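You operate a simulated robot arm through the tools that you are given. There is no shell and no other tool.

The job below is to be done with a simulated robot arm. You get a single attempt, and the scene is never put back.

TASK
Dip the green pen, write a line on the pink pad, then put the pen back and shut the inkwell.

The check looks at the end state, three seconds after you hand in, the way a careful person would. Anything else that was tipped, shoved, dropped, spilled or broken makes it a failure.

THE ROBOT
A 6-joint arm with a two-finger parallel gripper, fixed in place. Base frame: the origin is at the foot of the arm, x ahead of it, y to its left, z up; the work surface is at about z = 75. Lengths are in cm, angles in rad, forces in N, time in s.
With the tool pointing down near the work surface it reaches from about 40 to 92 cm from the base axis. Its first joint turns from -2.007 to 2.007 rad. Payload 3.43 kg.
The TCP is the grasp point between the finger pads, 3.4 cm short of the fingertips. In the tool frame z runs along the fingers and y along their closing line. The gripper opens to 12.8 cm. The fingers are 2.4 cm wide and 1.2 cm thick; the gripper's body (4.8 by 13 cm) begins 9.6 cm behind the TCP.
Orientation is that of the tool frame in the base frame, as [roll, pitch, yaw] about the fixed x, y, z axes, in that order (R = Rz(yaw) Ry(pitch) Rx(roll)). With the fingers straight down and closing along the base's y, the tool's x points along the base's -x, its y along +y and its z along -z.

THE INTERFACE
- The arm moves only by the tool jog_arm. Its argument "targets" is a list of rows, each a list of 7 numbers: the finger opening in cm, from 0 to 12.8, then the shift along the base's x, y, z in cm, then the turn, a rotation vector about the base's x, y, z in rad. In form: [[gripper, x, y, z, wx, wy, wz], ...]. A call has 1 to 20 rows; each row is the pose to reach, as a shift and turn from the pose commanded when the call began. Each row takes 0.2 s and may step no farther than 5 cm and 0.15 rad from the row before; otherwise, or with a gripper value out of range, the whole call is refused. Where a pose cannot be reached the arm comes as near as it can. A force on the tool above 90 N (or 10 N above the force at the start of the call, whichever is more), or a blocked arm, ends the call early, and 0.2 s more pass. The fingers move at their own pace (about 10.8 cm/s each) and stop on an object; they squeeze with about 26 N. The grip force told is the motor's: it shows also when the fingers shut on nothing. Time passes only in rows, and 0.2 s behind the last, so rows that repeat a pose let the fingers close. It gives the time, the measured TCP pose, the force on the tool (base axes), the opening and the grip force at its end, in the units of the frame above (readings bear some noise), with the torque about the TCP (base axes, N m) and any sound that the robot's microphone picked up.
- Cameras (640 x 400 px; columns grow to the right, rows downward): "scene" is fixed at [40.15, 50.06, 157.29]; the picture's right is [-0.70, -0.71, 0.00], its down [-0.65, 0.64, -0.41] and it looks along [0.29, -0.29, -0.91] (base axes); focal length 316 px, centre (320, 200). "wrist" rides on the gripper at [7.6, -1.1, -16] in the tool frame; the picture's right is [0.15, 0.99, 0.00], its down [-0.88, 0.13, -0.46] and it looks along [-0.45, 0.07, 0.89] (tool axes); focal length 234 px, centre (320, 200). There is no depth. A picture from a camera that has moved, and an enlarged one, comes with that camera's place and axes in the base frame and with its lens.
- camera(camera): a new picture of that camera. It takes no simulated time.
- move_column(by): slides the trunk up (or, below 0, down) by that many cm; the arm rides with it, the base frame stays. It gives what a move gives, with no picture.
- zoom(camera, box): a new picture of the part [left, top, right, bottom] of that camera's present view, enlarged. It takes no simulated time.
- close_job(): hands the job in; it is judged then, once.

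Places have to be worked out from the pictures, the camera data and where the tool is seen. Open the gripper and draw the arm clear of the work before you hand the job in, unless the task says otherwise.

The tools are called after ">>>" as name(argument=value, ...) on one line, values as JSON. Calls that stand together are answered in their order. jog_arm: Moves the arm, as the interface text tells. Its arguments: {"type":"object","properties":{"targets":{"type":"array"}},"required":["targets"]} The other tools are called the same way: move_column (by) slides the trunk up or down; camera (camera) takes a picture; zoom (camera, box) takes an enlarged picture of a part of a camera's view; close_job () hands the job in.

At the start:

```text
clock: 0.0
position: [55.36, 12.8, 115.96]
ee_rot: [-3.142, 0.001, 3.141]
ft_force: [-0.4, 0.1, 0.3]
torque: [-0.01, 0.01, 0.0]
gripper_width: 12.81
grasp_force: 0.1
trunk travel left (down, up): [-47.5, 31.5]
```

scene: 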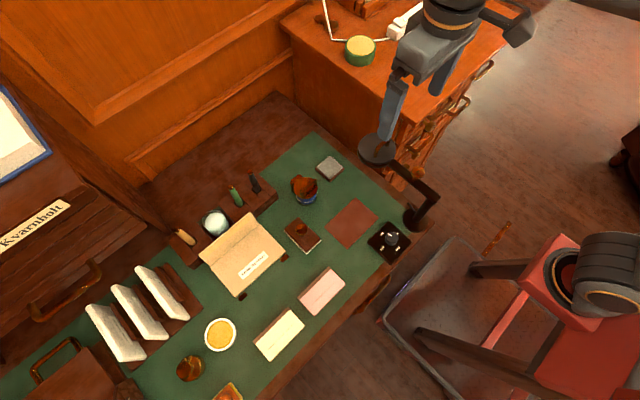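
wrist: 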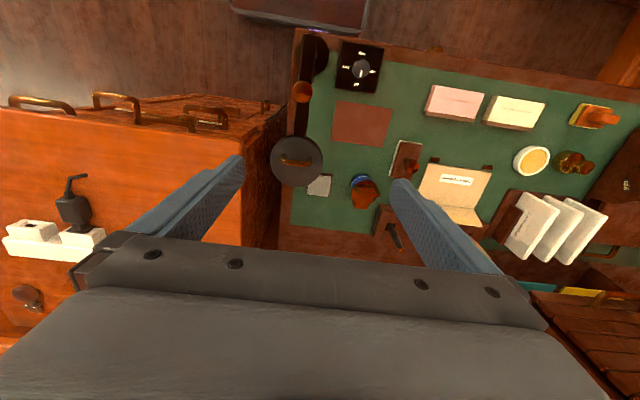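

The first pictures show a desk with pens in a tray, a pink pad, a cream pad, and an inkwell. I'll zoom in on the parts to identify them before moving.

>>> zoom(camera="scene", box=[160, 150, 320, 250])

>>> zoom(camera="scene", box=[280, 140, 440, 240])

>>> zoom(camera="scene", box=[240, 240, 400, 340])

>>> zoom(camera="wrist", box=[280, 30, 480, 155])

>>> zoom(camera="wrist", box=[340, 140, 540, 265])

```text
4.00 times, centred on (240, 200) of scene
camera zoom: at [40.15, 50.06, 157.29], right [-0.7, -0.71, 0.0], down [-0.65, 0.64, -0.41], along [0.29, -0.29, -0.91], focal length 1264 px, centre (640, 200)
```

zoom: 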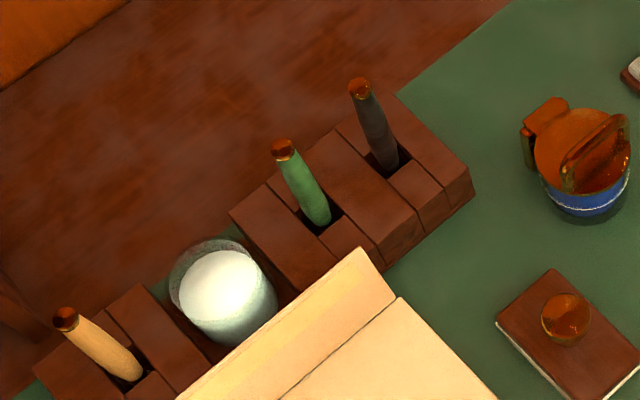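

```text
4.00 times, centred on (360, 190) of scene
camera zoom: at [40.15, 50.06, 157.29], right [-0.7, -0.71, 0.0], down [-0.65, 0.64, -0.41], along [0.29, -0.29, -0.91], focal length 1264 px, centre (160, 240)
```

zoom: 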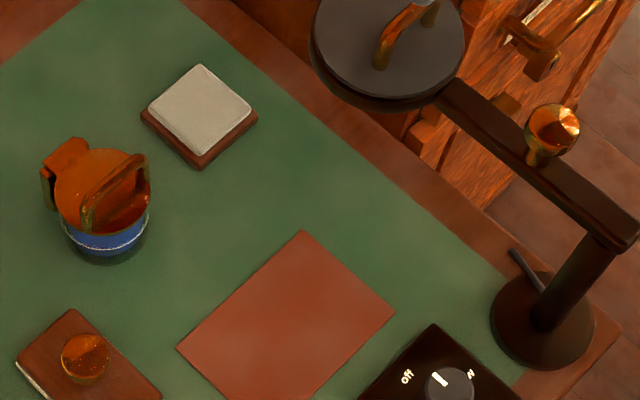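

```text
4.00 times, centred on (320, 290) of scene
camera zoom: at [40.15, 50.06, 157.29], right [-0.7, -0.71, 0.0], down [-0.65, 0.64, -0.41], along [0.29, -0.29, -0.91], focal length 1264 px, centre (320, -160)
```

zoom: 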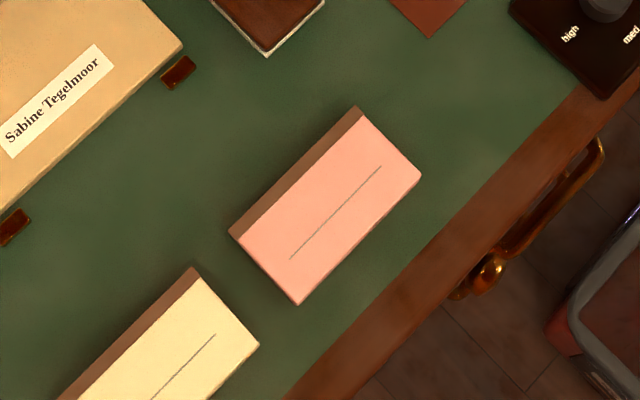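

```text
3.20 times, centred on (380, 92) of wrist
camera zoom: at [47.84, 11.71, 131.87], right [-0.15, 0.99, 0.0], down [0.88, 0.13, 0.46], along [0.45, 0.07, -0.89], focal length 749 px, centre (128, 544)
```

zoom: 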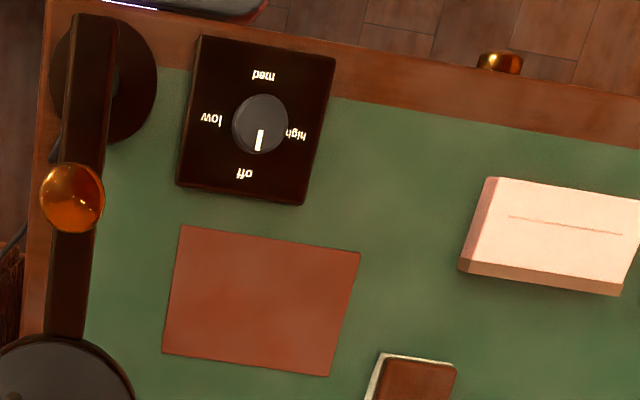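

```text
3.20 times, centred on (440, 202) of wrist
camera zoom: at [47.84, 11.71, 131.87], right [-0.15, 0.99, 0.0], down [0.88, 0.13, 0.46], along [0.45, 0.07, -0.89], focal length 749 px, centre (-64, 192)
```

zoom: 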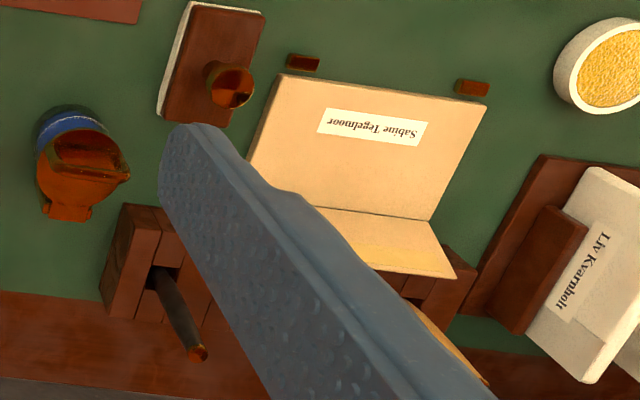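

The pens look near vertical, with green around (79, 41) and its top near z≈90. The inkwell is at about (70, 26) and the pink pad spans x 45–51, y 36–47. I'll move over the desk, well above everything, for closer wrist views.

>>> jog_arm(targets=[[12.8, 0, 3, -2, 0, 0, 0], [12.8, 0, 6, -5, 0, 0, 0], [12.8, 0, 9, -8, 0, 0, 0], [12.8, 0, 12, -11, 0, 0, 0], [12.8, 0, 12, -11, 0, 0, 0]])

>>> camera(camera="wrist")

>>> zoom(camera="wrist", box=[240, 120, 400, 220])

```text
clock: 1.2
position: [55.28, 24.81, 104.9]
ee_rot: [3.141, 0.0, 3.142]
ft_force: [0.1, -0.1, -0.2]
torque: [0.01, -0.01, 0.0]
gripper_width: 12.82
grasp_force: 0.1
trunk travel left (down, up): [-47.5, 31.5]
```

```text
taken
camera wrist: at [47.79, 23.71, 120.87], right [-0.15, 0.99, 0.0], down [0.88, 0.13, 0.46], along [0.45, 0.07, -0.89], focal length 234 px, centre (320, 200)
```

wrist: 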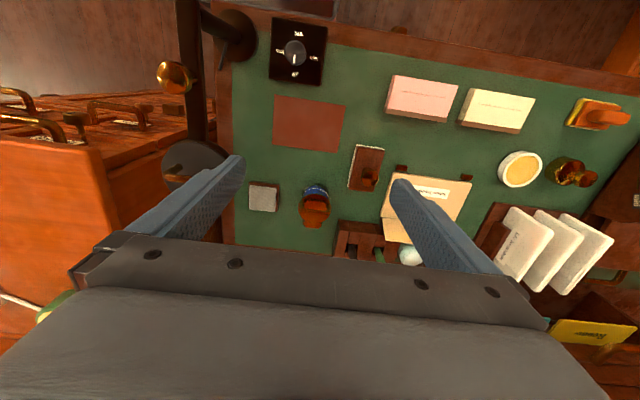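

```text
4.00 times, centred on (320, 170) of wrist
camera zoom: at [47.79, 23.71, 120.87], right [-0.15, 0.99, 0.0], down [0.88, 0.13, 0.46], along [0.45, 0.07, -0.89], focal length 937 px, centre (320, 320)
```

zoom: 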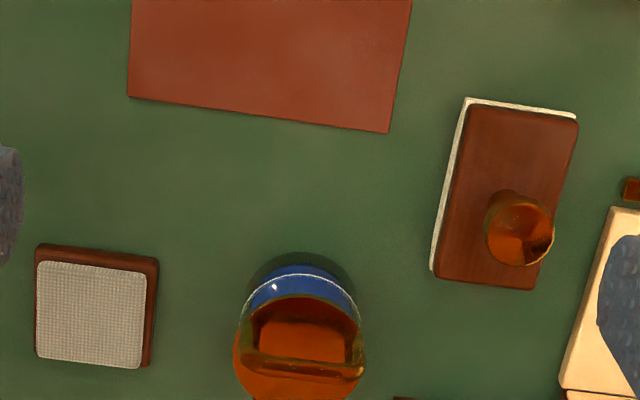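

The lid appears shut, with an upright loop handle. I'll go closer (fingertips stay above z≈88, clear of the blotter knob at z≈82) to see the inkwell and its hinge.

>>> jog_arm(targets=[[12.8, 2, 0.5, -4, 0, 0, 0], [12.8, 4, 1, -8, 0, 0, 0], [12.8, 4.7, 1.2, -12, 0, 0, 0], [12.8, 4.7, 1.2, -12, 0, 0, 0]])

>>> camera(camera="wrist")

>>> zoom(camera="wrist", box=[240, 160, 400, 260])

>>> zoom(camera="scene", box=[280, 160, 340, 215])

```text
clock: 2.2
position: [60.13, 26.03, 92.95]
ee_rot: [3.14, 0.0, 3.141]
ft_force: [-0.6, 0.0, -0.2]
torque: [0.01, 0.02, 0.0]
gripper_width: 12.77
grasp_force: 0.1
trunk travel left (down, up): [-47.5, 31.5]
```

```text
taken
camera wrist: at [52.61, 24.86, 108.86], right [-0.15, 0.99, 0.0], down [0.88, 0.13, 0.46], along [0.45, 0.07, -0.89], focal length 234 px, centre (320, 200)
```

wrist: 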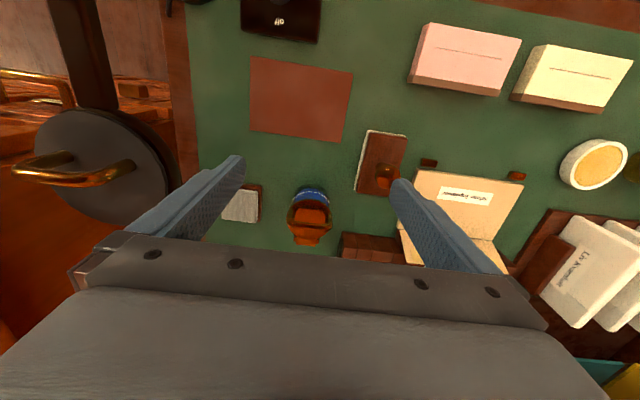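

```text
4.00 times, centred on (320, 210) of wrist
camera zoom: at [52.61, 24.86, 108.86], right [-0.15, 0.99, 0.0], down [0.88, 0.13, 0.46], along [0.45, 0.07, -0.89], focal length 937 px, centre (320, 160)
```

zoom: 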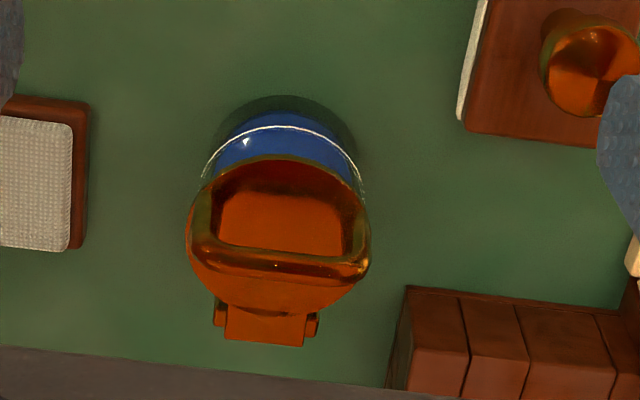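

```text
7.27 times, centred on (310, 188) of scene
camera zoom: at [40.15, 50.06, 157.29], right [-0.7, -0.71, 0.0], down [-0.65, 0.64, -0.41], along [0.29, -0.29, -0.91], focal length 2297 px, centre (393, 291)
```

zoom: 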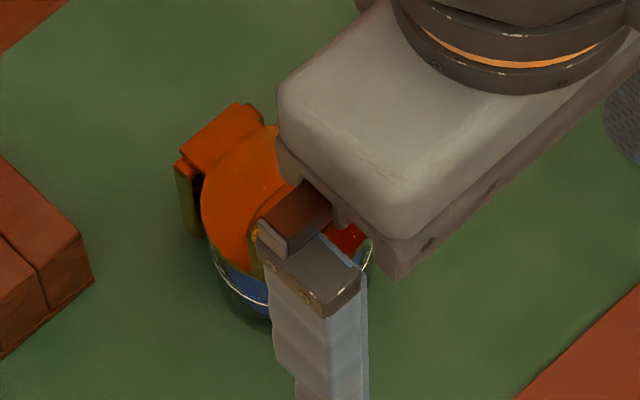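

The lid is shut: hinge on the far (+x) side near (73.8, 26, 80.3), and a loop handle with its crossbar along y near (68.8, 26, 84.2). Next I go up and over toward the pen tray to see the green pen, its slot and the surroundings.

>>> jog_arm(targets=[[12.8, 0, 1, 4.5, 0, 0, 0], [12.8, 2, 4, 7, 0, 0, 0], [12.8, 5, 7, 7, 0, 0, 0], [12.8, 8, 10, 7, 0, 0, 0], [12.8, 9.5, 13.5, 7, 0, 0, 0], [12.8, 9.5, 13.5, 7, 0, 0, 0]])

>>> camera(camera="wrist")

>>> zoom(camera="wrist", box=[220, 140, 420, 265])

```text
clock: 3.6
position: [69.52, 39.67, 99.92]
ee_rot: [-3.141, 0.0, 3.141]
ft_force: [0.7, -0.1, 0.0]
torque: [-0.01, -0.03, 0.01]
gripper_width: 12.81
grasp_force: 0.1
trunk travel left (down, up): [-47.5, 31.5]
```

```text
taken
camera wrist: at [62.07, 38.5, 115.85], right [-0.15, 0.99, 0.0], down [0.88, 0.13, 0.46], along [0.45, 0.07, -0.89], focal length 234 px, centre (320, 200)
```

wrist: 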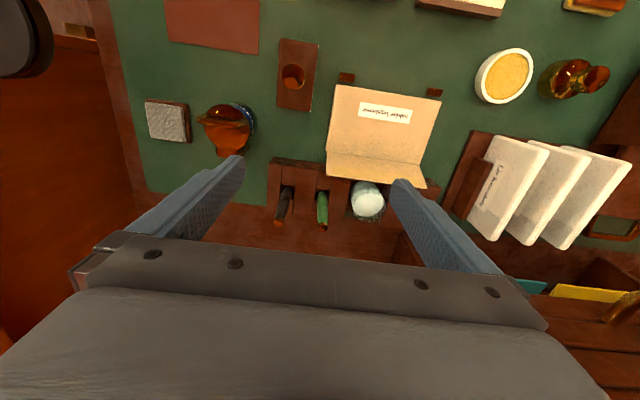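

```text
3.20 times, centred on (320, 202) of wrist
camera zoom: at [62.07, 38.5, 115.85], right [-0.15, 0.99, 0.0], down [0.88, 0.13, 0.46], along [0.45, 0.07, -0.89], focal length 749 px, centre (320, 192)
```

zoom: 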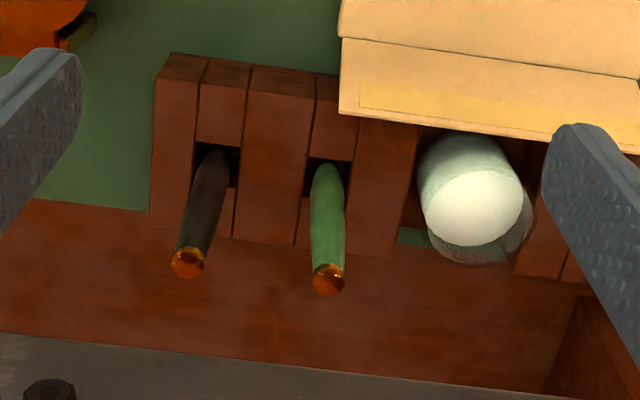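

The green pen is vertical at about (79.4, 41.5), top z≈89.7, in a slot with the jar beyond at y≥45.7. To open the lid I plan to cage the crossbar between the fingers, closing along x, so I'll turn the tool by -90° about z while moving back to free space.

>>> jog_arm(targets=[[12.8, -0.7, -1.2, 1, 0, 0, -0.1428], [12.8, -1.4, -2.4, 2, 0, 0, -0.2856], [12.8, -2.1, -3.6, 3, 0, 0, -0.4284], [12.8, -2.8, -4.9, 3, 0, 0, -0.5712], [12.8, -3.5, -6.1, 3, 0, 0, -0.714], [8, -4.2, -7.3, 3, 0, 0, -0.8568], [4, -4.9, -8.5, 3, 0, 0, -0.9996], [2, -5.6, -9.7, 3, 0, 0, -1.1424], [2, -6.3, -11, 3, 0, 0, -1.2852], [2, -7, -12.3, 3, 0, 0, -1.428], [2, -7.5, -13.5, 3, 0, 0, -1.5708], [2, -7.5, -13.5, 3, 0, 0, -1.5708]])

>>> camera(camera="wrist")

>>> camera(camera="scene")

```text
clock: 6.2
position: [62.01, 26.02, 103.0]
ee_rot: [-3.141, -0.001, 1.567]
ft_force: [0.2, -0.3, 0.1]
torque: [-0.04, 0.03, 0.02]
gripper_width: 2.0
grasp_force: 0.2
trunk travel left (down, up): [-47.5, 31.5]
```

```text
taken
camera wrist: at [60.96, 33.63, 118.9], right [0.99, 0.14, 0.0], down [0.13, -0.88, 0.46], along [0.07, -0.45, -0.89], focal length 234 px, centre (320, 200)
```

wrist: 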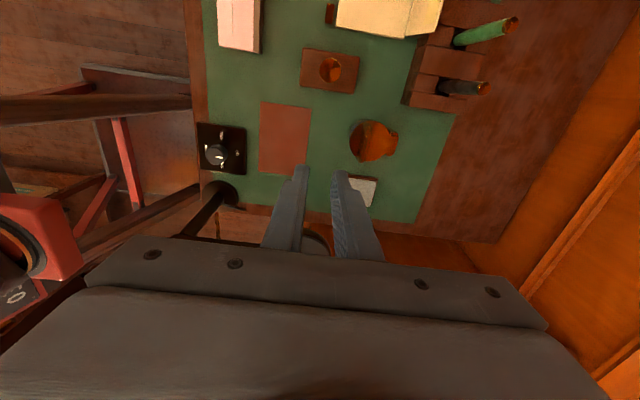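

```text
taken
```

scene: 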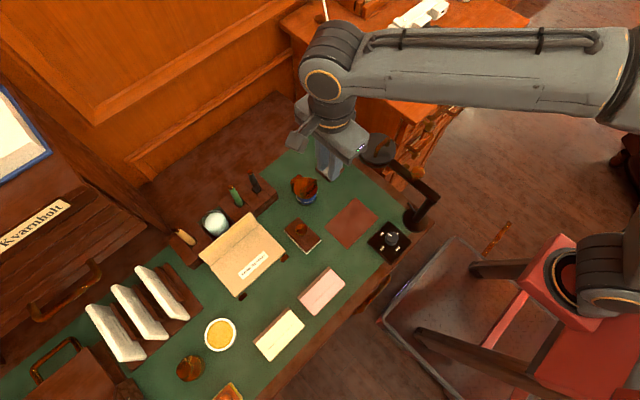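

Yaw is reached. Zooming on the inkwell from this new side view to refine the handle's position.

>>> zoom(camera="wrist", box=[330, 105, 430, 168])

>>> zoom(camera="scene", box=[280, 165, 330, 215])

```text
6.35 times, centred on (380, 136) of wrist
camera zoom: at [60.96, 33.63, 118.9], right [0.99, 0.14, 0.0], down [0.13, -0.88, 0.46], along [0.07, -0.45, -0.89], focal length 1487 px, centre (-61, 603)
```

zoom: 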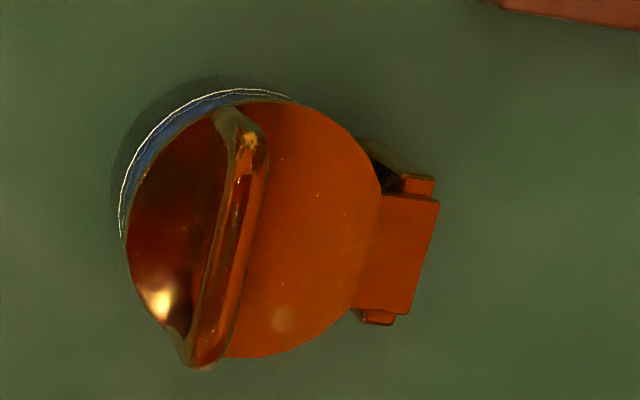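

```text
8.00 times, centred on (305, 190) of scene
camera zoom: at [40.15, 50.06, 157.29], right [-0.7, -0.71, 0.0], down [-0.65, 0.64, -0.41], along [0.29, -0.29, -0.91], focal length 2527 px, centre (440, 280)
```

zoom: 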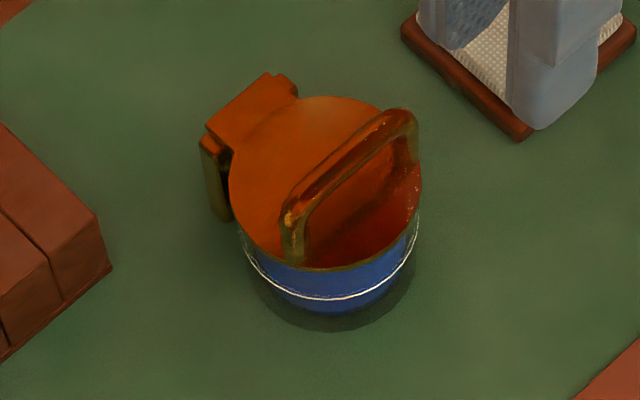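

The crossbar is centred near (68.75, 26.15, 84.05), about 0.7 cm thick, with the lid top at z≈80.6 and the hinge axis near x≈74.2. I'll tilt the tool -45° about y in free space, fingers pointing forward and down, then check that the arm is clear of the lamp.

>>> jog_arm(targets=[[1.6, 0, 0, 0, 0, -0.131, 0], [1.6, 0, 0.13, 0, 0, -0.262, 0], [1.6, -0.5, 0.13, -1, 0, -0.393, 0], [1.6, -1, 0.13, -2, 0, -0.524, 0], [1.6, -1.5, 0.13, -3, 0, -0.654, 0], [1.6, -1.5, 0.13, -4, 0, -0.785, 0], [1.6, -1.5, 0.13, -5, 0, -0.785, 0], [1.6, -1.5, 0.13, -5, 0, -0.785, 0]])

>>> camera(camera="scene")

>>> camera(camera="wrist")

```text
clock: 8.0
position: [60.91, 25.89, 98.99]
ee_rot: [2.366, 0.0, 1.575]
ft_force: [-1.0, 0.5, 0.1]
torque: [-0.01, 0.04, 0.01]
gripper_width: 1.6
grasp_force: 0.0
out of reach, approached as far as the arm can: row 7, 8
trunk travel left (down, up): [-47.5, 31.5]
```

```text
taken
```

scene: 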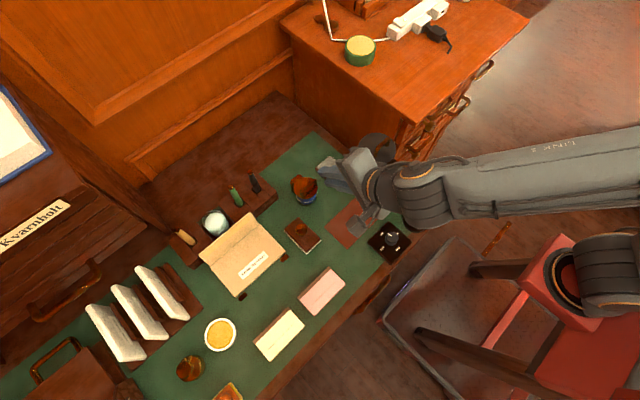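

```text
taken
camera wrist: at [48.97, 33.48, 109.43], right [0.71, 0.15, 0.69], down [-0.22, -0.88, 0.42], along [0.67, -0.45, -0.59], focal length 234 px, centre (320, 200)
```

wrist: 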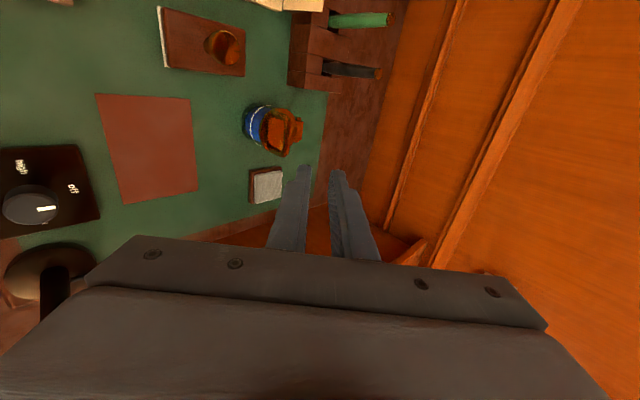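

The -45° tilt stopped near z≈99, at the edge of reach. Before going lower I'll check how the arm sits relative to the lamp underneath.

>>> zoom(camera="scene", box=[300, 110, 460, 260])

>>> zoom(camera="wrist", box=[0, 160, 300, 330])

```text
2.67 times, centred on (380, 185) of scene
camera zoom: at [40.15, 50.06, 157.29], right [-0.7, -0.71, 0.0], down [-0.65, 0.64, -0.41], along [0.29, -0.29, -0.91], focal length 842 px, centre (160, 240)
```

zoom: 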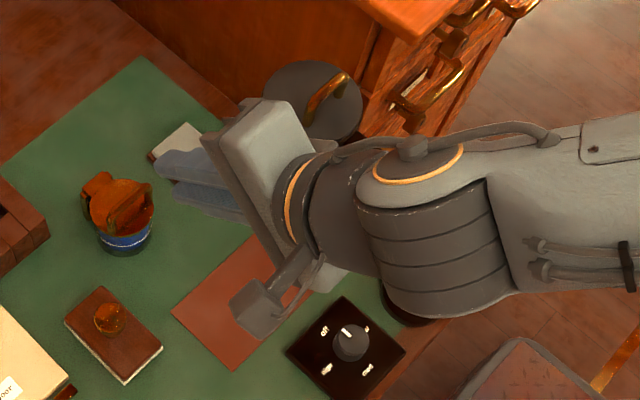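

```text
2.13 times, centred on (150, 245) of wrist
camera zoom: at [48.97, 33.48, 109.43], right [0.71, 0.15, 0.69], down [-0.22, -0.88, 0.42], along [0.67, -0.45, -0.59], focal length 500 px, centre (683, 104)
```

zoom: 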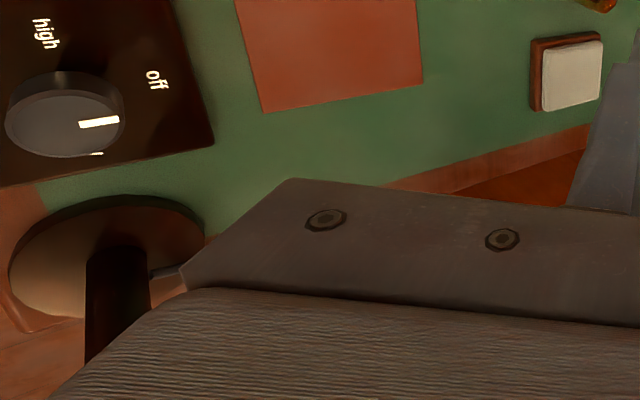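

The wrist sits well above the lamp (roughly z≈119 against ≈95), so there is room. I'll reduce the tilt to about -25°, which needs less reach, and read where the pose ends up.

>>> jog_arm(targets=[[1.6, 0.5, 0, 1, 0, 0.117, 0], [1.6, 1, 0, 1, 0, 0.233, 0], [1.6, 1.5, 0, 1, 0, 0.349, 0], [1.6, 1.5, 0, 1, 0, 0.349, 0]])

```text
clock: 9.0
position: [62.38, 25.85, 99.99]
ee_rot: [2.707, 0.0, 1.57]
ft_force: [-0.3, -0.2, -0.1]
torque: [0.01, -0.01, -0.01]
gripper_width: 1.61
grasp_force: 0.1
trunk travel left (down, up): [-47.5, 31.5]
```

Tilt is now about -24.9°. Moving to the pre-approach pose 5 cm back from the crossbar along the finger direction.

>>> jog_arm(targets=[[1.6, 1, 0.1, -3, 0, 0, 0], [1.6, 2, 0.2, -6, 0, 0, 0], [1.6, 3.5, 0.3, -9.8, 0, 0, 0], [1.6, 3.5, 0.3, -9.8, 0, 0, 0]])

>>> camera(camera="wrist")

>>> zoom(camera="wrist", box=[250, 100, 410, 200])

>>> zoom(camera="scene", box=[260, 130, 400, 230])

```text
clock: 10.0
position: [65.86, 26.17, 90.12]
ee_rot: [2.705, 0.001, 1.57]
ft_force: [-0.4, 0.5, 0.2]
torque: [0.01, 0.01, -0.02]
gripper_width: 1.59
grasp_force: 0.0
trunk travel left (down, up): [-47.5, 31.5]
```

```text
taken
camera wrist: at [58.25, 33.69, 104.12], right [0.9, 0.15, 0.42], down [-0.08, -0.88, 0.47], along [0.44, -0.45, -0.78], focal length 234 px, centre (320, 200)
```

wrist: 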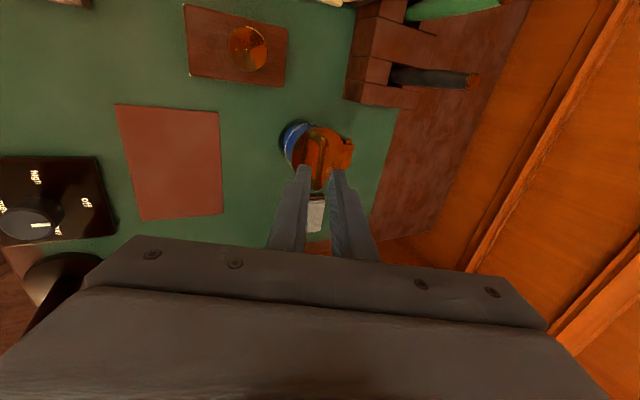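

```text
4.00 times, centred on (330, 150) of wrist
camera zoom: at [58.25, 33.69, 104.12], right [0.9, 0.15, 0.42], down [-0.08, -0.88, 0.47], along [0.44, -0.45, -0.78], focal length 937 px, centre (280, 400)
```

zoom: 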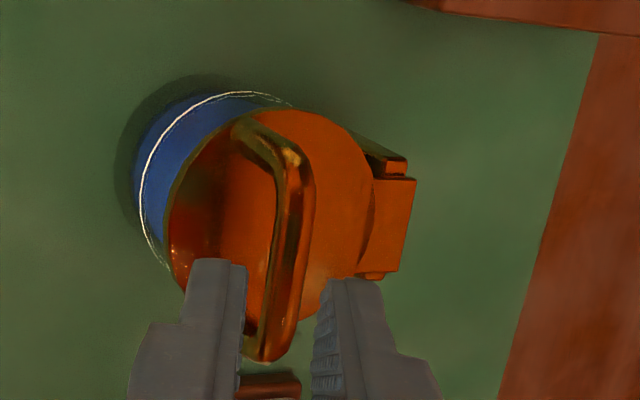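

```text
4.00 times, centred on (330, 180) of scene
camera zoom: at [40.15, 50.06, 157.29], right [-0.7, -0.71, 0.0], down [-0.65, 0.64, -0.41], along [0.29, -0.29, -0.91], focal length 1264 px, centre (280, 280)
```

zoom: 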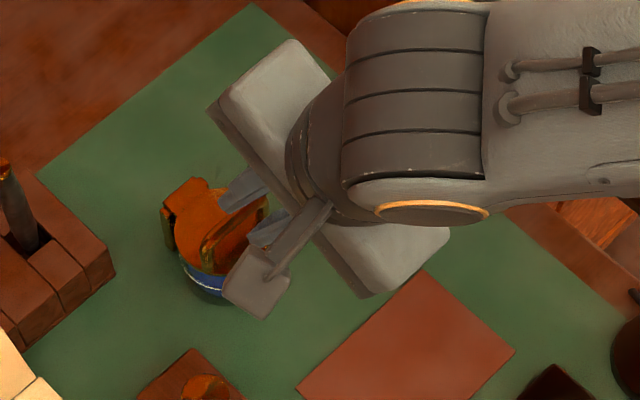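

The predicted bar projection matches the image within about 0.1–0.3 cm. Now I slide along the finger direction to straddle the crossbar, watching the force.

>>> jog_arm(targets=[[1.6, 0.6, 0, -1.2, 0, 0, 0], [1.6, 1.1, 0, -2.2, 0, 0, 0], [1.6, 1.6, 0, -3.2, 0, 0, 0], [1.6, 2.0, 0, -3.9, 0, 0, 0], [1.6, 2.24, 0, -4.4, 0, 0, 0], [1.6, 2.24, 0, -4.4, 0, 0, 0]])

>>> zoom(camera="wrist", box=[250, 120, 410, 220])

>>> zoom(camera="scene", box=[270, 150, 350, 220])

```text
clock: 11.4
position: [68.22, 26.18, 85.76]
ee_rot: [2.706, 0.0, 1.569]
ft_force: [0.0, 0.7, 0.8]
torque: [0.03, -0.06, -0.01]
gripper_width: 1.59
grasp_force: 0.1
trunk travel left (down, up): [-47.5, 31.5]
```

```text
4.00 times, centred on (330, 170) of wrist
camera zoom: at [60.46, 33.78, 99.7], right [0.9, 0.15, 0.42], down [-0.08, -0.88, 0.47], along [0.44, -0.45, -0.78], focal length 937 px, centre (280, 320)
```

zoom: 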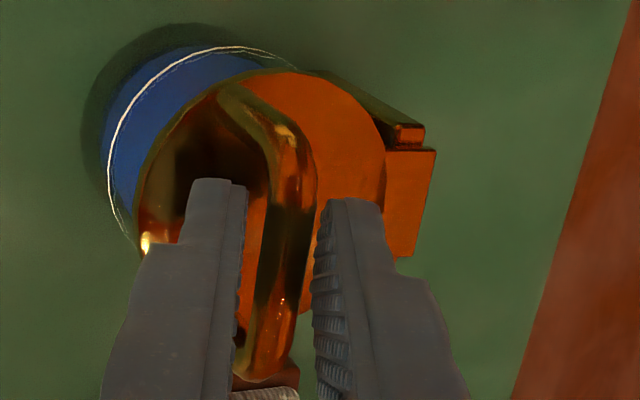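

```text
5.71 times, centred on (310, 185) of scene
camera zoom: at [40.15, 50.06, 157.29], right [-0.7, -0.71, 0.0], down [-0.65, 0.64, -0.41], along [0.29, -0.29, -0.91], focal length 1805 px, centre (377, 286)
```

zoom: 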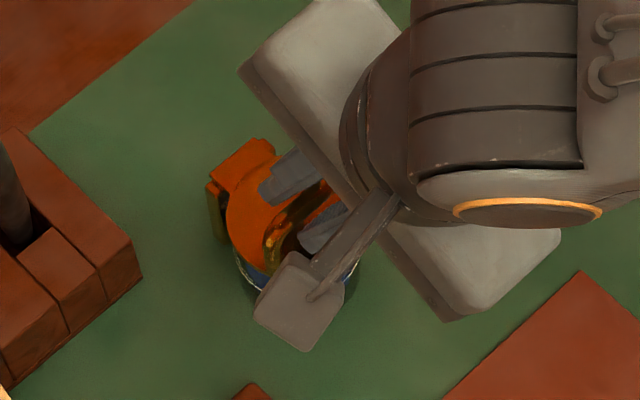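

The crossbar is between the fingers, with the -x finger inside the loop. Now I begin the opening arc slowly up to a lid angle of about 20°, tilting along with it, then check the pot hasn't moved.

>>> jog_arm(targets=[[1.6, 0.15, 0, 0.08, 0, 0, 0], [1.6, 0.3, 0, 0.15, 0, 0, 0], [1.6, 0.52, 0, 0.38, 0, 0.022, 0], [1.6, 0.75, 0, 0.6, 0, 0.0436, 0], [1.6, 0.97, 0, 0.83, 0, 0.065, 0], [1.6, 1.2, 0, 1.05, 0, 0.0873, 0], [1.6, 1.46, 0, 1.25, 0, 0.109, 0], [1.6, 1.73, 0, 1.44, 0, 0.131, 0], [1.6, 2.0, 0, 1.62, 0, 0.153, 0], [1.6, 2.26, 0, 1.8, 0, 0.1745, 0], [1.6, 2.26, 0, 1.8, 0, 0.1745, 0]])

>>> zoom(camera="wrist", box=[230, 90, 430, 215])

>>> zoom(camera="scene", box=[270, 150, 350, 220])

```text
clock: 13.8
position: [70.42, 26.07, 87.54]
ee_rot: [2.88, 0.0, 1.568]
ft_force: [0.2, -0.1, 1.3]
torque: [-0.01, 0.0, -0.04]
gripper_width: 1.61
grasp_force: 0.1
trunk travel left (down, up): [-47.5, 31.5]
```

```text
3.20 times, centred on (330, 152) of wrist
camera zoom: at [65.28, 33.74, 102.52], right [0.96, 0.15, 0.26], down [0.01, -0.88, 0.47], along [0.29, -0.45, -0.84], focal length 749 px, centre (288, 352)
```

zoom: 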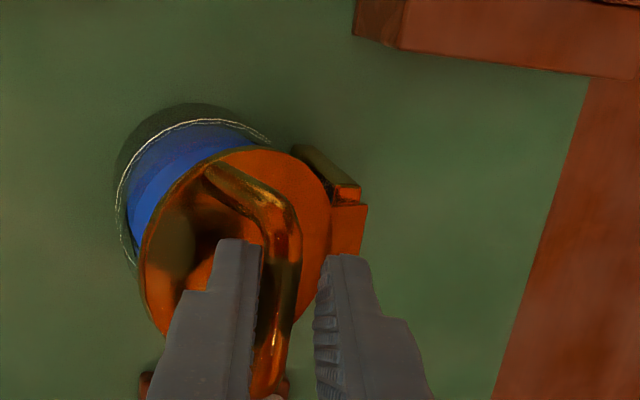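

```text
5.71 times, centred on (310, 185) of scene
camera zoom: at [40.15, 50.06, 157.29], right [-0.7, -0.71, 0.0], down [-0.65, 0.64, -0.41], along [0.29, -0.29, -0.91], focal length 1805 px, centre (377, 286)
```

zoom: 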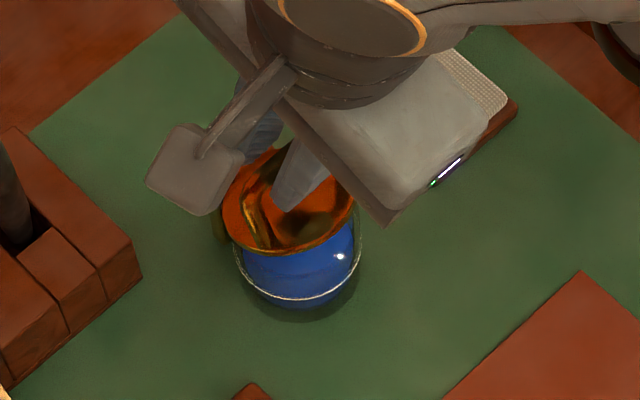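

The lid is lifting cleanly, forces are tiny, and the pot's white line is where it was. Continuing the arc to about 50°.

>>> jog_arm(targets=[[1.6, 0.28, 0, 0.15, 0, 0.022, 0], [1.6, 0.57, 0, 0.3, 0, 0.0436, 0], [1.6, 0.87, 0, 0.43, 0, 0.065, 0], [1.6, 1.17, 0, 0.56, 0, 0.0873, 0], [1.6, 1.48, 0, 0.67, 0, 0.109, 0], [1.6, 1.79, 0, 0.77, 0, 0.131, 0], [1.6, 2.1, 0, 0.85, 0, 0.153, 0], [1.6, 2.42, 0, 0.93, 0, 0.1745, 0], [1.6, 2.75, 0, 0.98, 0, 0.196, 0], [1.6, 3.07, 0, 1.03, 0, 0.218, 0], [1.6, 3.4, 0, 1.07, 0, 0.24, 0], [1.6, 3.72, 0, 1.09, 0, 0.262, 0], [1.6, 3.72, 0, 1.09, 0, 0.262, 0]])

>>> zoom(camera="wrist", box=[200, 90, 400, 215])

>>> zoom(camera="scene", box=[270, 150, 350, 220])

```text
clock: 16.6
position: [74.16, 26.18, 88.5]
ee_rot: [-3.141, 0.0, 1.567]
ft_force: [0.1, 0.7, -0.7]
torque: [0.02, -0.03, 0.0]
gripper_width: 1.59
grasp_force: 0.0
trunk travel left (down, up): [-47.5, 31.5]
```

```text
3.20 times, centred on (300, 152) of wrist
camera zoom: at [73.08, 33.75, 104.46], right [0.99, 0.15, 0.0], down [0.13, -0.88, 0.46], along [0.07, -0.45, -0.89], focal length 749 px, centre (384, 352)
```

zoom: 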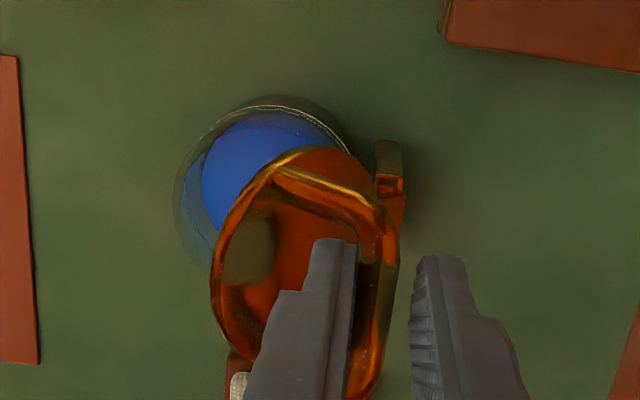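

```text
5.71 times, centred on (310, 185) of scene
camera zoom: at [40.15, 50.06, 157.29], right [-0.7, -0.71, 0.0], down [-0.65, 0.64, -0.41], along [0.29, -0.29, -0.91], focal length 1805 px, centre (377, 286)
```

zoom: 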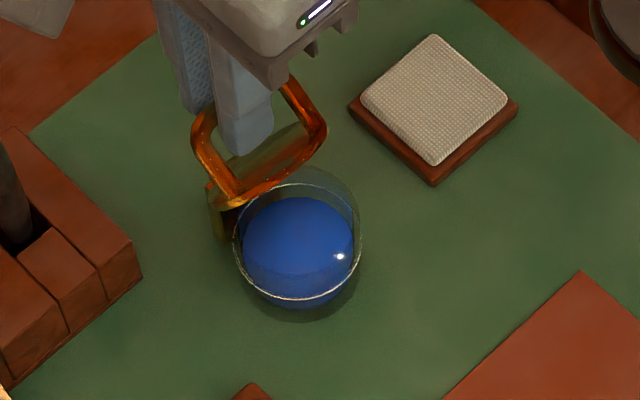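

The lid is at about 50°, and the glass bowl with blue ink is in view and unmoved. I continue the arc to about 85° slowly.

>>> jog_arm(targets=[[1.6, 0.29, 0, 0, 0, 0, 0], [1.6, 0.58, 0, 0, 0, 0, 0], [1.6, 0.87, 0, 0, 0, 0, 0], [1.6, 1.16, 0, -0.01, 0, 0, 0], [1.6, 1.45, 0, -0.05, 0, 0, 0], [1.6, 1.73, 0, -0.1, 0, 0, 0], [1.6, 2.0, 0, -0.16, 0, 0, 0], [1.6, 2.29, 0, -0.22, 0, 0, 0], [1.6, 2.57, 0, -0.31, 0, 0, 0], [1.6, 2.84, 0, -0.41, 0, 0, 0], [1.6, 3.1, 0, -0.52, 0, 0, 0], [1.6, 3.37, 0, -0.63, 0, 0, 0], [1.6, 3.62, 0, -0.76, 0, 0, 0], [1.6, 3.87, 0, -0.9, 0, 0, 0], [1.6, 3.87, 0, -0.9, 0, 0, 0]])

>>> zoom(camera="wrist", box=[200, 90, 400, 215])

>>> zoom(camera="scene", box=[270, 150, 350, 220])

```text
clock: 19.8
position: [77.94, 26.23, 87.71]
ee_rot: [-3.142, -0.001, 1.571]
ft_force: [-0.1, 0.2, -0.2]
torque: [-0.03, -0.01, 0.0]
gripper_width: 1.61
grasp_force: 0.1
trunk travel left (down, up): [-47.5, 31.5]
```

```text
3.20 times, centred on (300, 152) of wrist
camera zoom: at [76.97, 33.76, 103.6], right [0.99, 0.15, 0.0], down [0.13, -0.88, 0.46], along [0.07, -0.45, -0.89], focal length 749 px, centre (384, 352)
```

zoom: 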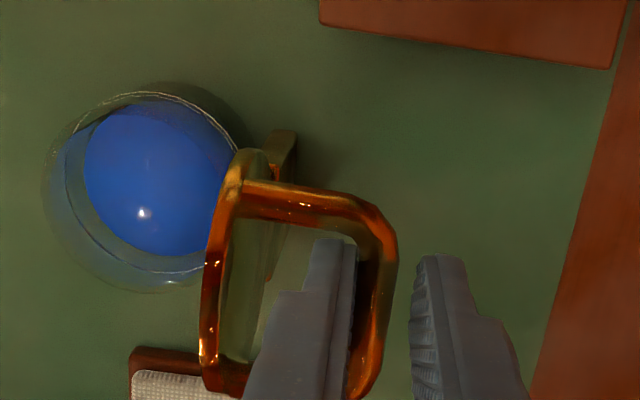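

```text
5.71 times, centred on (310, 185) of scene
camera zoom: at [40.15, 50.06, 157.29], right [-0.7, -0.71, 0.0], down [-0.65, 0.64, -0.41], along [0.29, -0.29, -0.91], focal length 1805 px, centre (377, 286)
```

zoom: 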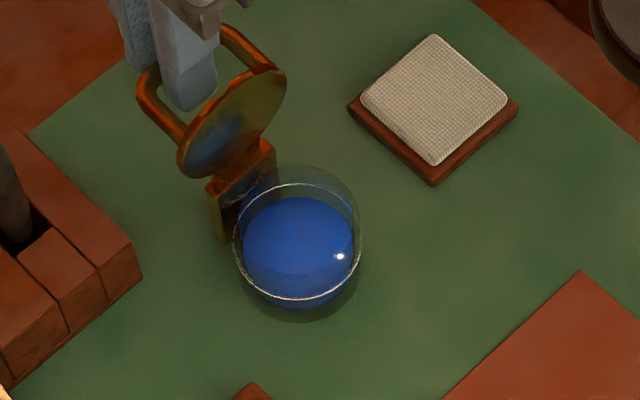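

The lid is near vertical and the bar still rests on the -x finger. I nudge on to about 98° and check whether it stays open.

>>> jog_arm(targets=[[1.6, 0.25, 0, -0.15, 0, 0, 0], [1.6, 0.5, 0, -0.31, 0, 0, 0], [1.6, 0.73, 0, -0.48, 0, 0, 0], [1.6, 0.95, 0, -0.67, 0, 0, 0], [1.6, 1.2, 0, -0.88, 0, 0, 0], [1.6, 1.2, 0, -0.88, 0, 0, 0]])

>>> zoom(camera="wrist", box=[200, 90, 400, 215])

>>> zoom(camera="scene", box=[270, 150, 350, 220])

```text
clock: 21.2
position: [79.26, 26.1, 86.73]
ee_rot: [-3.141, -0.002, 1.571]
ft_force: [1.0, -0.3, 0.3]
torque: [-0.01, -0.01, 0.01]
gripper_width: 1.6
grasp_force: 0.1
trunk travel left (down, up): [-47.5, 31.5]
```

```text
3.20 times, centred on (300, 152) of wrist
camera zoom: at [78.17, 33.76, 102.66], right [0.99, 0.15, 0.0], down [0.13, -0.88, 0.46], along [0.07, -0.45, -0.89], focal length 749 px, centre (384, 352)
```

zoom: 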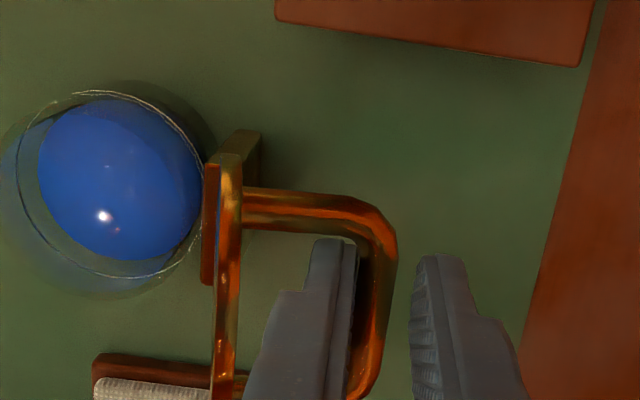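

```text
5.71 times, centred on (310, 185) of scene
camera zoom: at [40.15, 50.06, 157.29], right [-0.7, -0.71, 0.0], down [-0.65, 0.64, -0.41], along [0.29, -0.29, -0.91], focal length 1805 px, centre (377, 286)
```

zoom: 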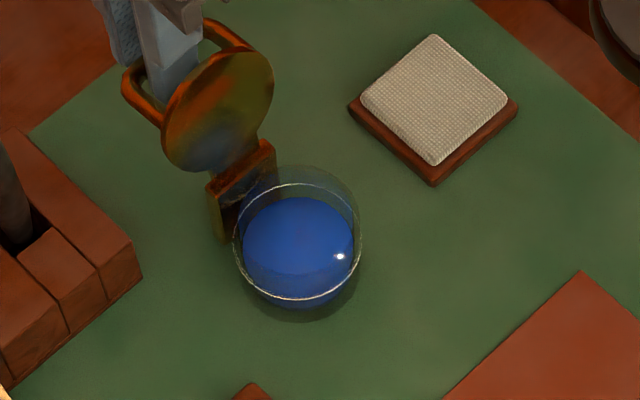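

The bar is still leaning lightly on the -x finger, so the hinge seems to have friction. I go a bit further open (~108°), then back the finger off within the cage to see whether the lid stays.

>>> jog_arm(targets=[[1.6, 0.2, 0, -0.2, 0, 0, 0], [1.6, 0.4, 0, -0.42, 0, 0, 0], [1.6, 0.58, 0, -0.65, 0, 0, 0], [1.6, 0.75, 0, -0.9, 0, 0, 0], [1.6, 0.75, 0, -0.9, 0, 0, 0]])

>>> zoom(camera="wrist", box=[200, 90, 400, 215])

>>> zoom(camera="scene", box=[270, 150, 350, 220])

```text
clock: 22.4
position: [79.91, 26.29, 85.84]
ee_rot: [-3.14, 0.0, 1.569]
ft_force: [-10.8, 1.6, 4.1]
torque: [-0.03, 0.14, 0.01]
gripper_width: 2.21
grasp_force: 4.9
trunk travel left (down, up): [-47.5, 31.5]
```

```text
3.20 times, centred on (300, 152) of wrist
camera zoom: at [78.81, 33.82, 101.82], right [0.99, 0.15, 0.0], down [0.13, -0.88, 0.46], along [0.07, -0.45, -0.89], focal length 749 px, centre (384, 352)
```

zoom: 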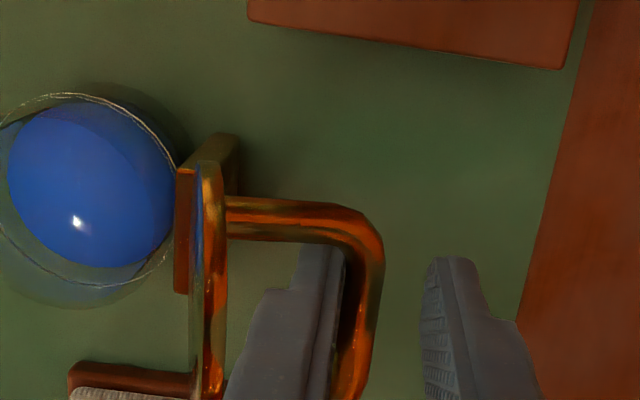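

```text
5.71 times, centred on (310, 185) of scene
camera zoom: at [40.15, 50.06, 157.29], right [-0.7, -0.71, 0.0], down [-0.65, 0.64, -0.41], along [0.29, -0.29, -0.91], focal length 1805 px, centre (377, 286)
```

zoom: 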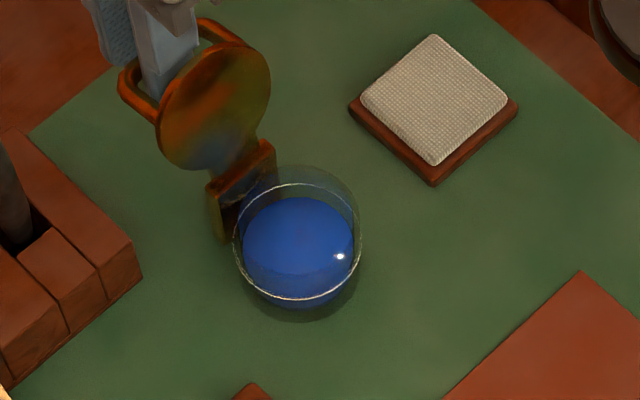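

The stop is reached (10.8 N in x) with the pot not visibly moved. Backing off right away within the cage.

>>> jog_arm(targets=[[1.6, -0.4, 0, 0.3, 0, 0, 0], [1.6, -0.8, 0, 0.5, 0, 0, 0], [1.6, -1.0, 0, 0.5, 0, 0, 0], [1.6, -1.0, 0, 0.5, 0, 0, 0]])

>>> zoom(camera="wrist", box=[200, 90, 400, 215])

>>> zoom(camera="scene", box=[270, 150, 350, 220])

```text
clock: 23.4
position: [78.84, 26.18, 86.45]
ee_rot: [3.142, 0.0, 1.57]
ft_force: [0.6, -0.4, 0.4]
torque: [0.03, 0.0, -0.03]
gripper_width: 1.6
grasp_force: 0.0
trunk travel left (down, up): [-47.5, 31.5]
```

```text
3.20 times, centred on (300, 152) of wrist
camera zoom: at [77.9, 33.76, 102.34], right [0.99, 0.15, 0.0], down [0.13, -0.88, 0.46], along [0.07, -0.45, -0.89], focal length 749 px, centre (384, 352)
```

zoom: 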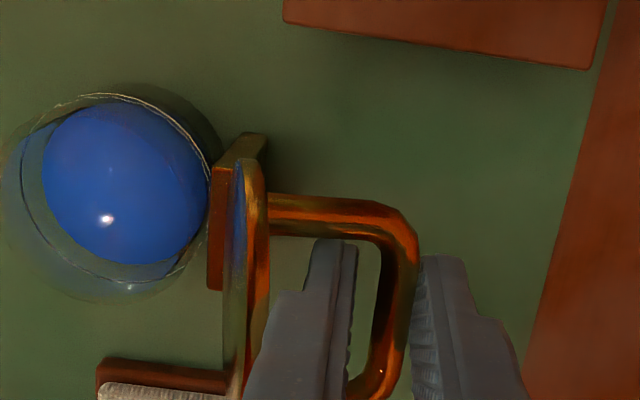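

```text
5.71 times, centred on (310, 185) of scene
camera zoom: at [40.15, 50.06, 157.29], right [-0.7, -0.71, 0.0], down [-0.65, 0.64, -0.41], along [0.29, -0.29, -0.91], focal length 1805 px, centre (377, 286)
```

zoom: 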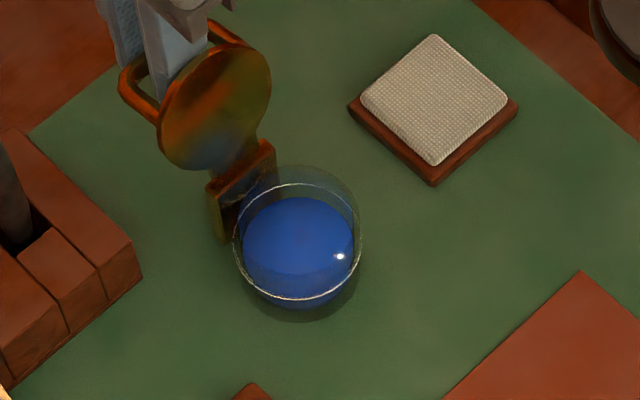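

The lid rests open by itself against its stop, and the bar sits clear of the -x finger. I centre the cage and lift straight up and out.

>>> jog_arm(targets=[[1.6, 0.25, 0, 0, 0, 0, 0], [1.6, 0.3, 0, 1, 0, 0, 0], [1.6, 0.3, 0, 2.5, 0, 0, 0], [1.6, 0.3, 0, 5, 0, 0, 0], [1.6, 0.3, 0, 8, 0, 0, 0], [1.6, 0.3, 0, 11, 0, 0, 0], [1.6, 0.3, 0, 11, 0, 0, 0]])

>>> camera(camera="wrist")

>>> zoom(camera="scene", box=[250, 130, 370, 230])

>>> zoom(camera="wrist", box=[200, 0, 400, 125])

```text
clock: 25.0
position: [79.19, 26.21, 97.49]
ee_rot: [3.141, -0.001, 1.571]
ft_force: [0.7, -0.3, 0.2]
torque: [-0.03, 0.01, 0.01]
gripper_width: 1.58
grasp_force: 0.0
trunk travel left (down, up): [-47.5, 31.5]
```

```text
taken
camera wrist: at [78.19, 33.74, 113.33], right [0.99, 0.15, 0.0], down [0.13, -0.88, 0.46], along [0.07, -0.45, -0.89], focal length 234 px, centre (320, 200)
```

wrist: 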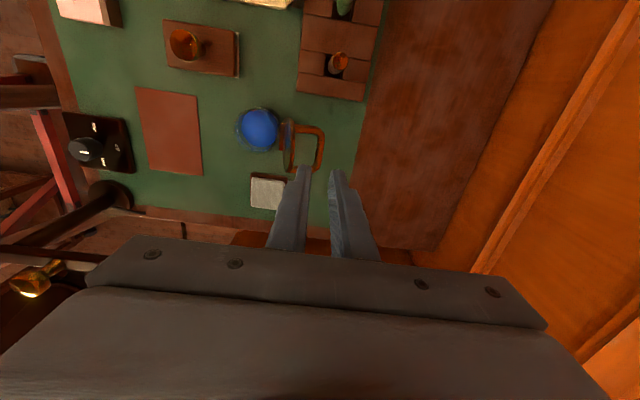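

```text
4.00 times, centred on (310, 180) of scene
camera zoom: at [40.15, 50.06, 157.29], right [-0.7, -0.71, 0.0], down [-0.65, 0.64, -0.41], along [0.29, -0.29, -0.91], focal length 1264 px, centre (360, 280)
```

zoom: 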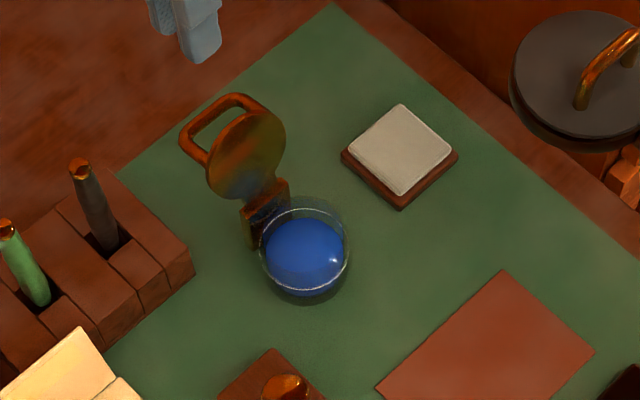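

```text
3.20 times, centred on (300, 62) of wrist
camera zoom: at [78.19, 33.74, 113.33], right [0.99, 0.15, 0.0], down [0.13, -0.88, 0.46], along [0.07, -0.45, -0.89], focal length 749 px, centre (384, 640)
```

zoom: 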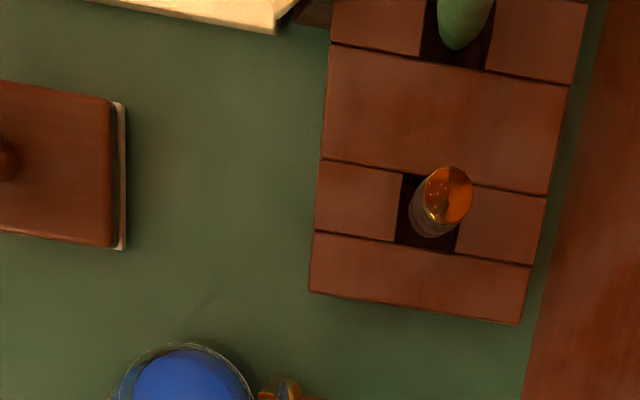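

The lid stays open and everything else is in place. Now I move over the green pen at (79.4, 41.5), staying above the pen tops, and open the fingers to 4 cm.

>>> jog_arm(targets=[[1.6, 0, 3, 2, 0, 0, 0], [2.5, 0, 6.5, 2, 0, 0, 0], [4, 0.1, 10, 2, 0, 0, 0], [4, 0.2, 13, 2, 0, 0, 0], [4, 0.2, 15.3, 2, 0, 0, 0], [4, 0.2, 15.3, 2, 0, 0, 0]])

>>> camera(camera="wrist")

>>> zoom(camera="wrist", box=[240, 120, 400, 220])

>>> zoom(camera="scene", box=[180, 130, 300, 230])

```text
clock: 26.4
position: [77.44, 40.03, 98.54]
ee_rot: [-3.14, 0.0, 1.569]
ft_force: [0.5, 0.1, 0.6]
torque: [-0.03, 0.01, 0.0]
gripper_width: 4.0
grasp_force: 0.1
out of reach, approached as far as the arm can: row 4, 5, 6
trunk travel left (down, up): [-47.5, 31.5]
```

```text
taken
camera wrist: at [76.39, 47.83, 114.46], right [0.99, 0.15, 0.0], down [0.13, -0.88, 0.46], along [0.07, -0.45, -0.89], focal length 234 px, centre (320, 200)
```

wrist: 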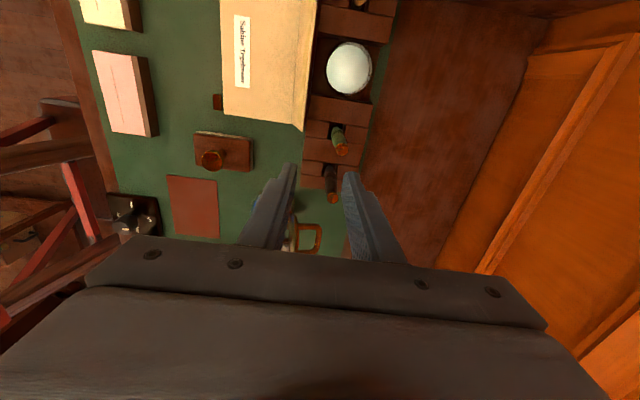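

```text
4.00 times, centred on (320, 170) of wrist
camera zoom: at [76.39, 47.83, 114.46], right [0.99, 0.15, 0.0], down [0.13, -0.88, 0.46], along [0.07, -0.45, -0.89], focal length 937 px, centre (320, 320)
```

zoom: 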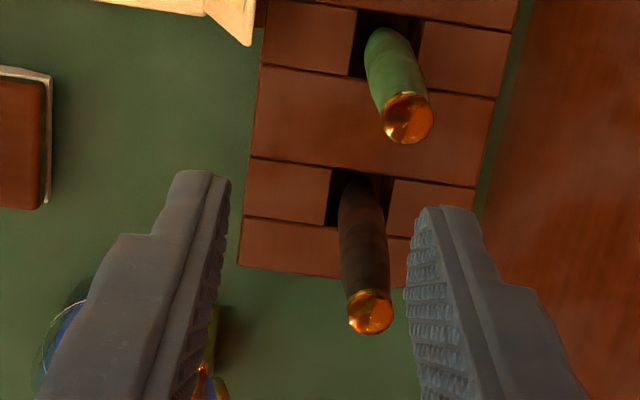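

```text
4.00 times, centred on (240, 180) of scene
camera zoom: at [40.15, 50.06, 157.29], right [-0.7, -0.71, 0.0], down [-0.65, 0.64, -0.41], along [0.29, -0.29, -0.91], focal length 1264 px, centre (640, 280)
```

zoom: 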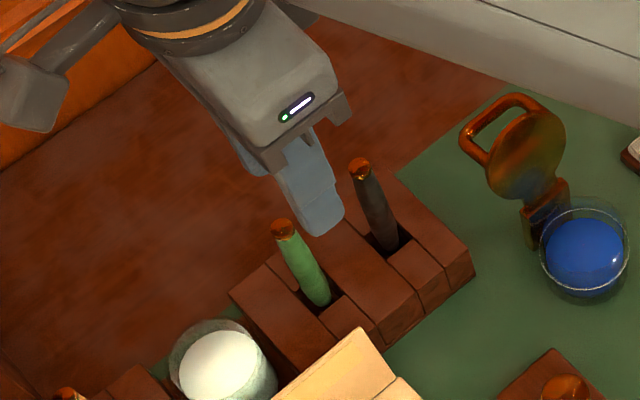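

At this height the reach stops at about 87 cm radius, so I'll raise the trunk 15 cm, then come back down with the arm to gain reach.

>>> move_column(by=15)

```text
clock: 28.1
position: [73.09, 40.3, 113.53]
ee_rot: [3.141, 0.0, 1.57]
ft_force: [0.1, -0.3, 0.5]
torque: [0.02, -0.02, -0.02]
gripper_width: 3.97
grasp_force: 0.1
trunk travel left (down, up): [-62.5, 16.5]
```

The pose shifted inward while rising. I'll bring it down first by a few cm and read where it is.

>>> jog_arm(targets=[[4, 0, 0, -4, 0, 0, 0], [4, 0, 0, -8, 0, 0, 0], [4, 0, 0, -12, 0, 0, 0], [4, 0, 0, -12, 0, 0, 0]])

```text
clock: 29.1
position: [73.22, 40.31, 101.54]
ee_rot: [3.139, 0.0, 1.572]
ft_force: [-1.2, 0.4, 0.2]
torque: [-0.02, -0.01, 0.0]
gripper_width: 4.01
grasp_force: 0.1
trunk travel left (down, up): [-62.5, 16.5]
```

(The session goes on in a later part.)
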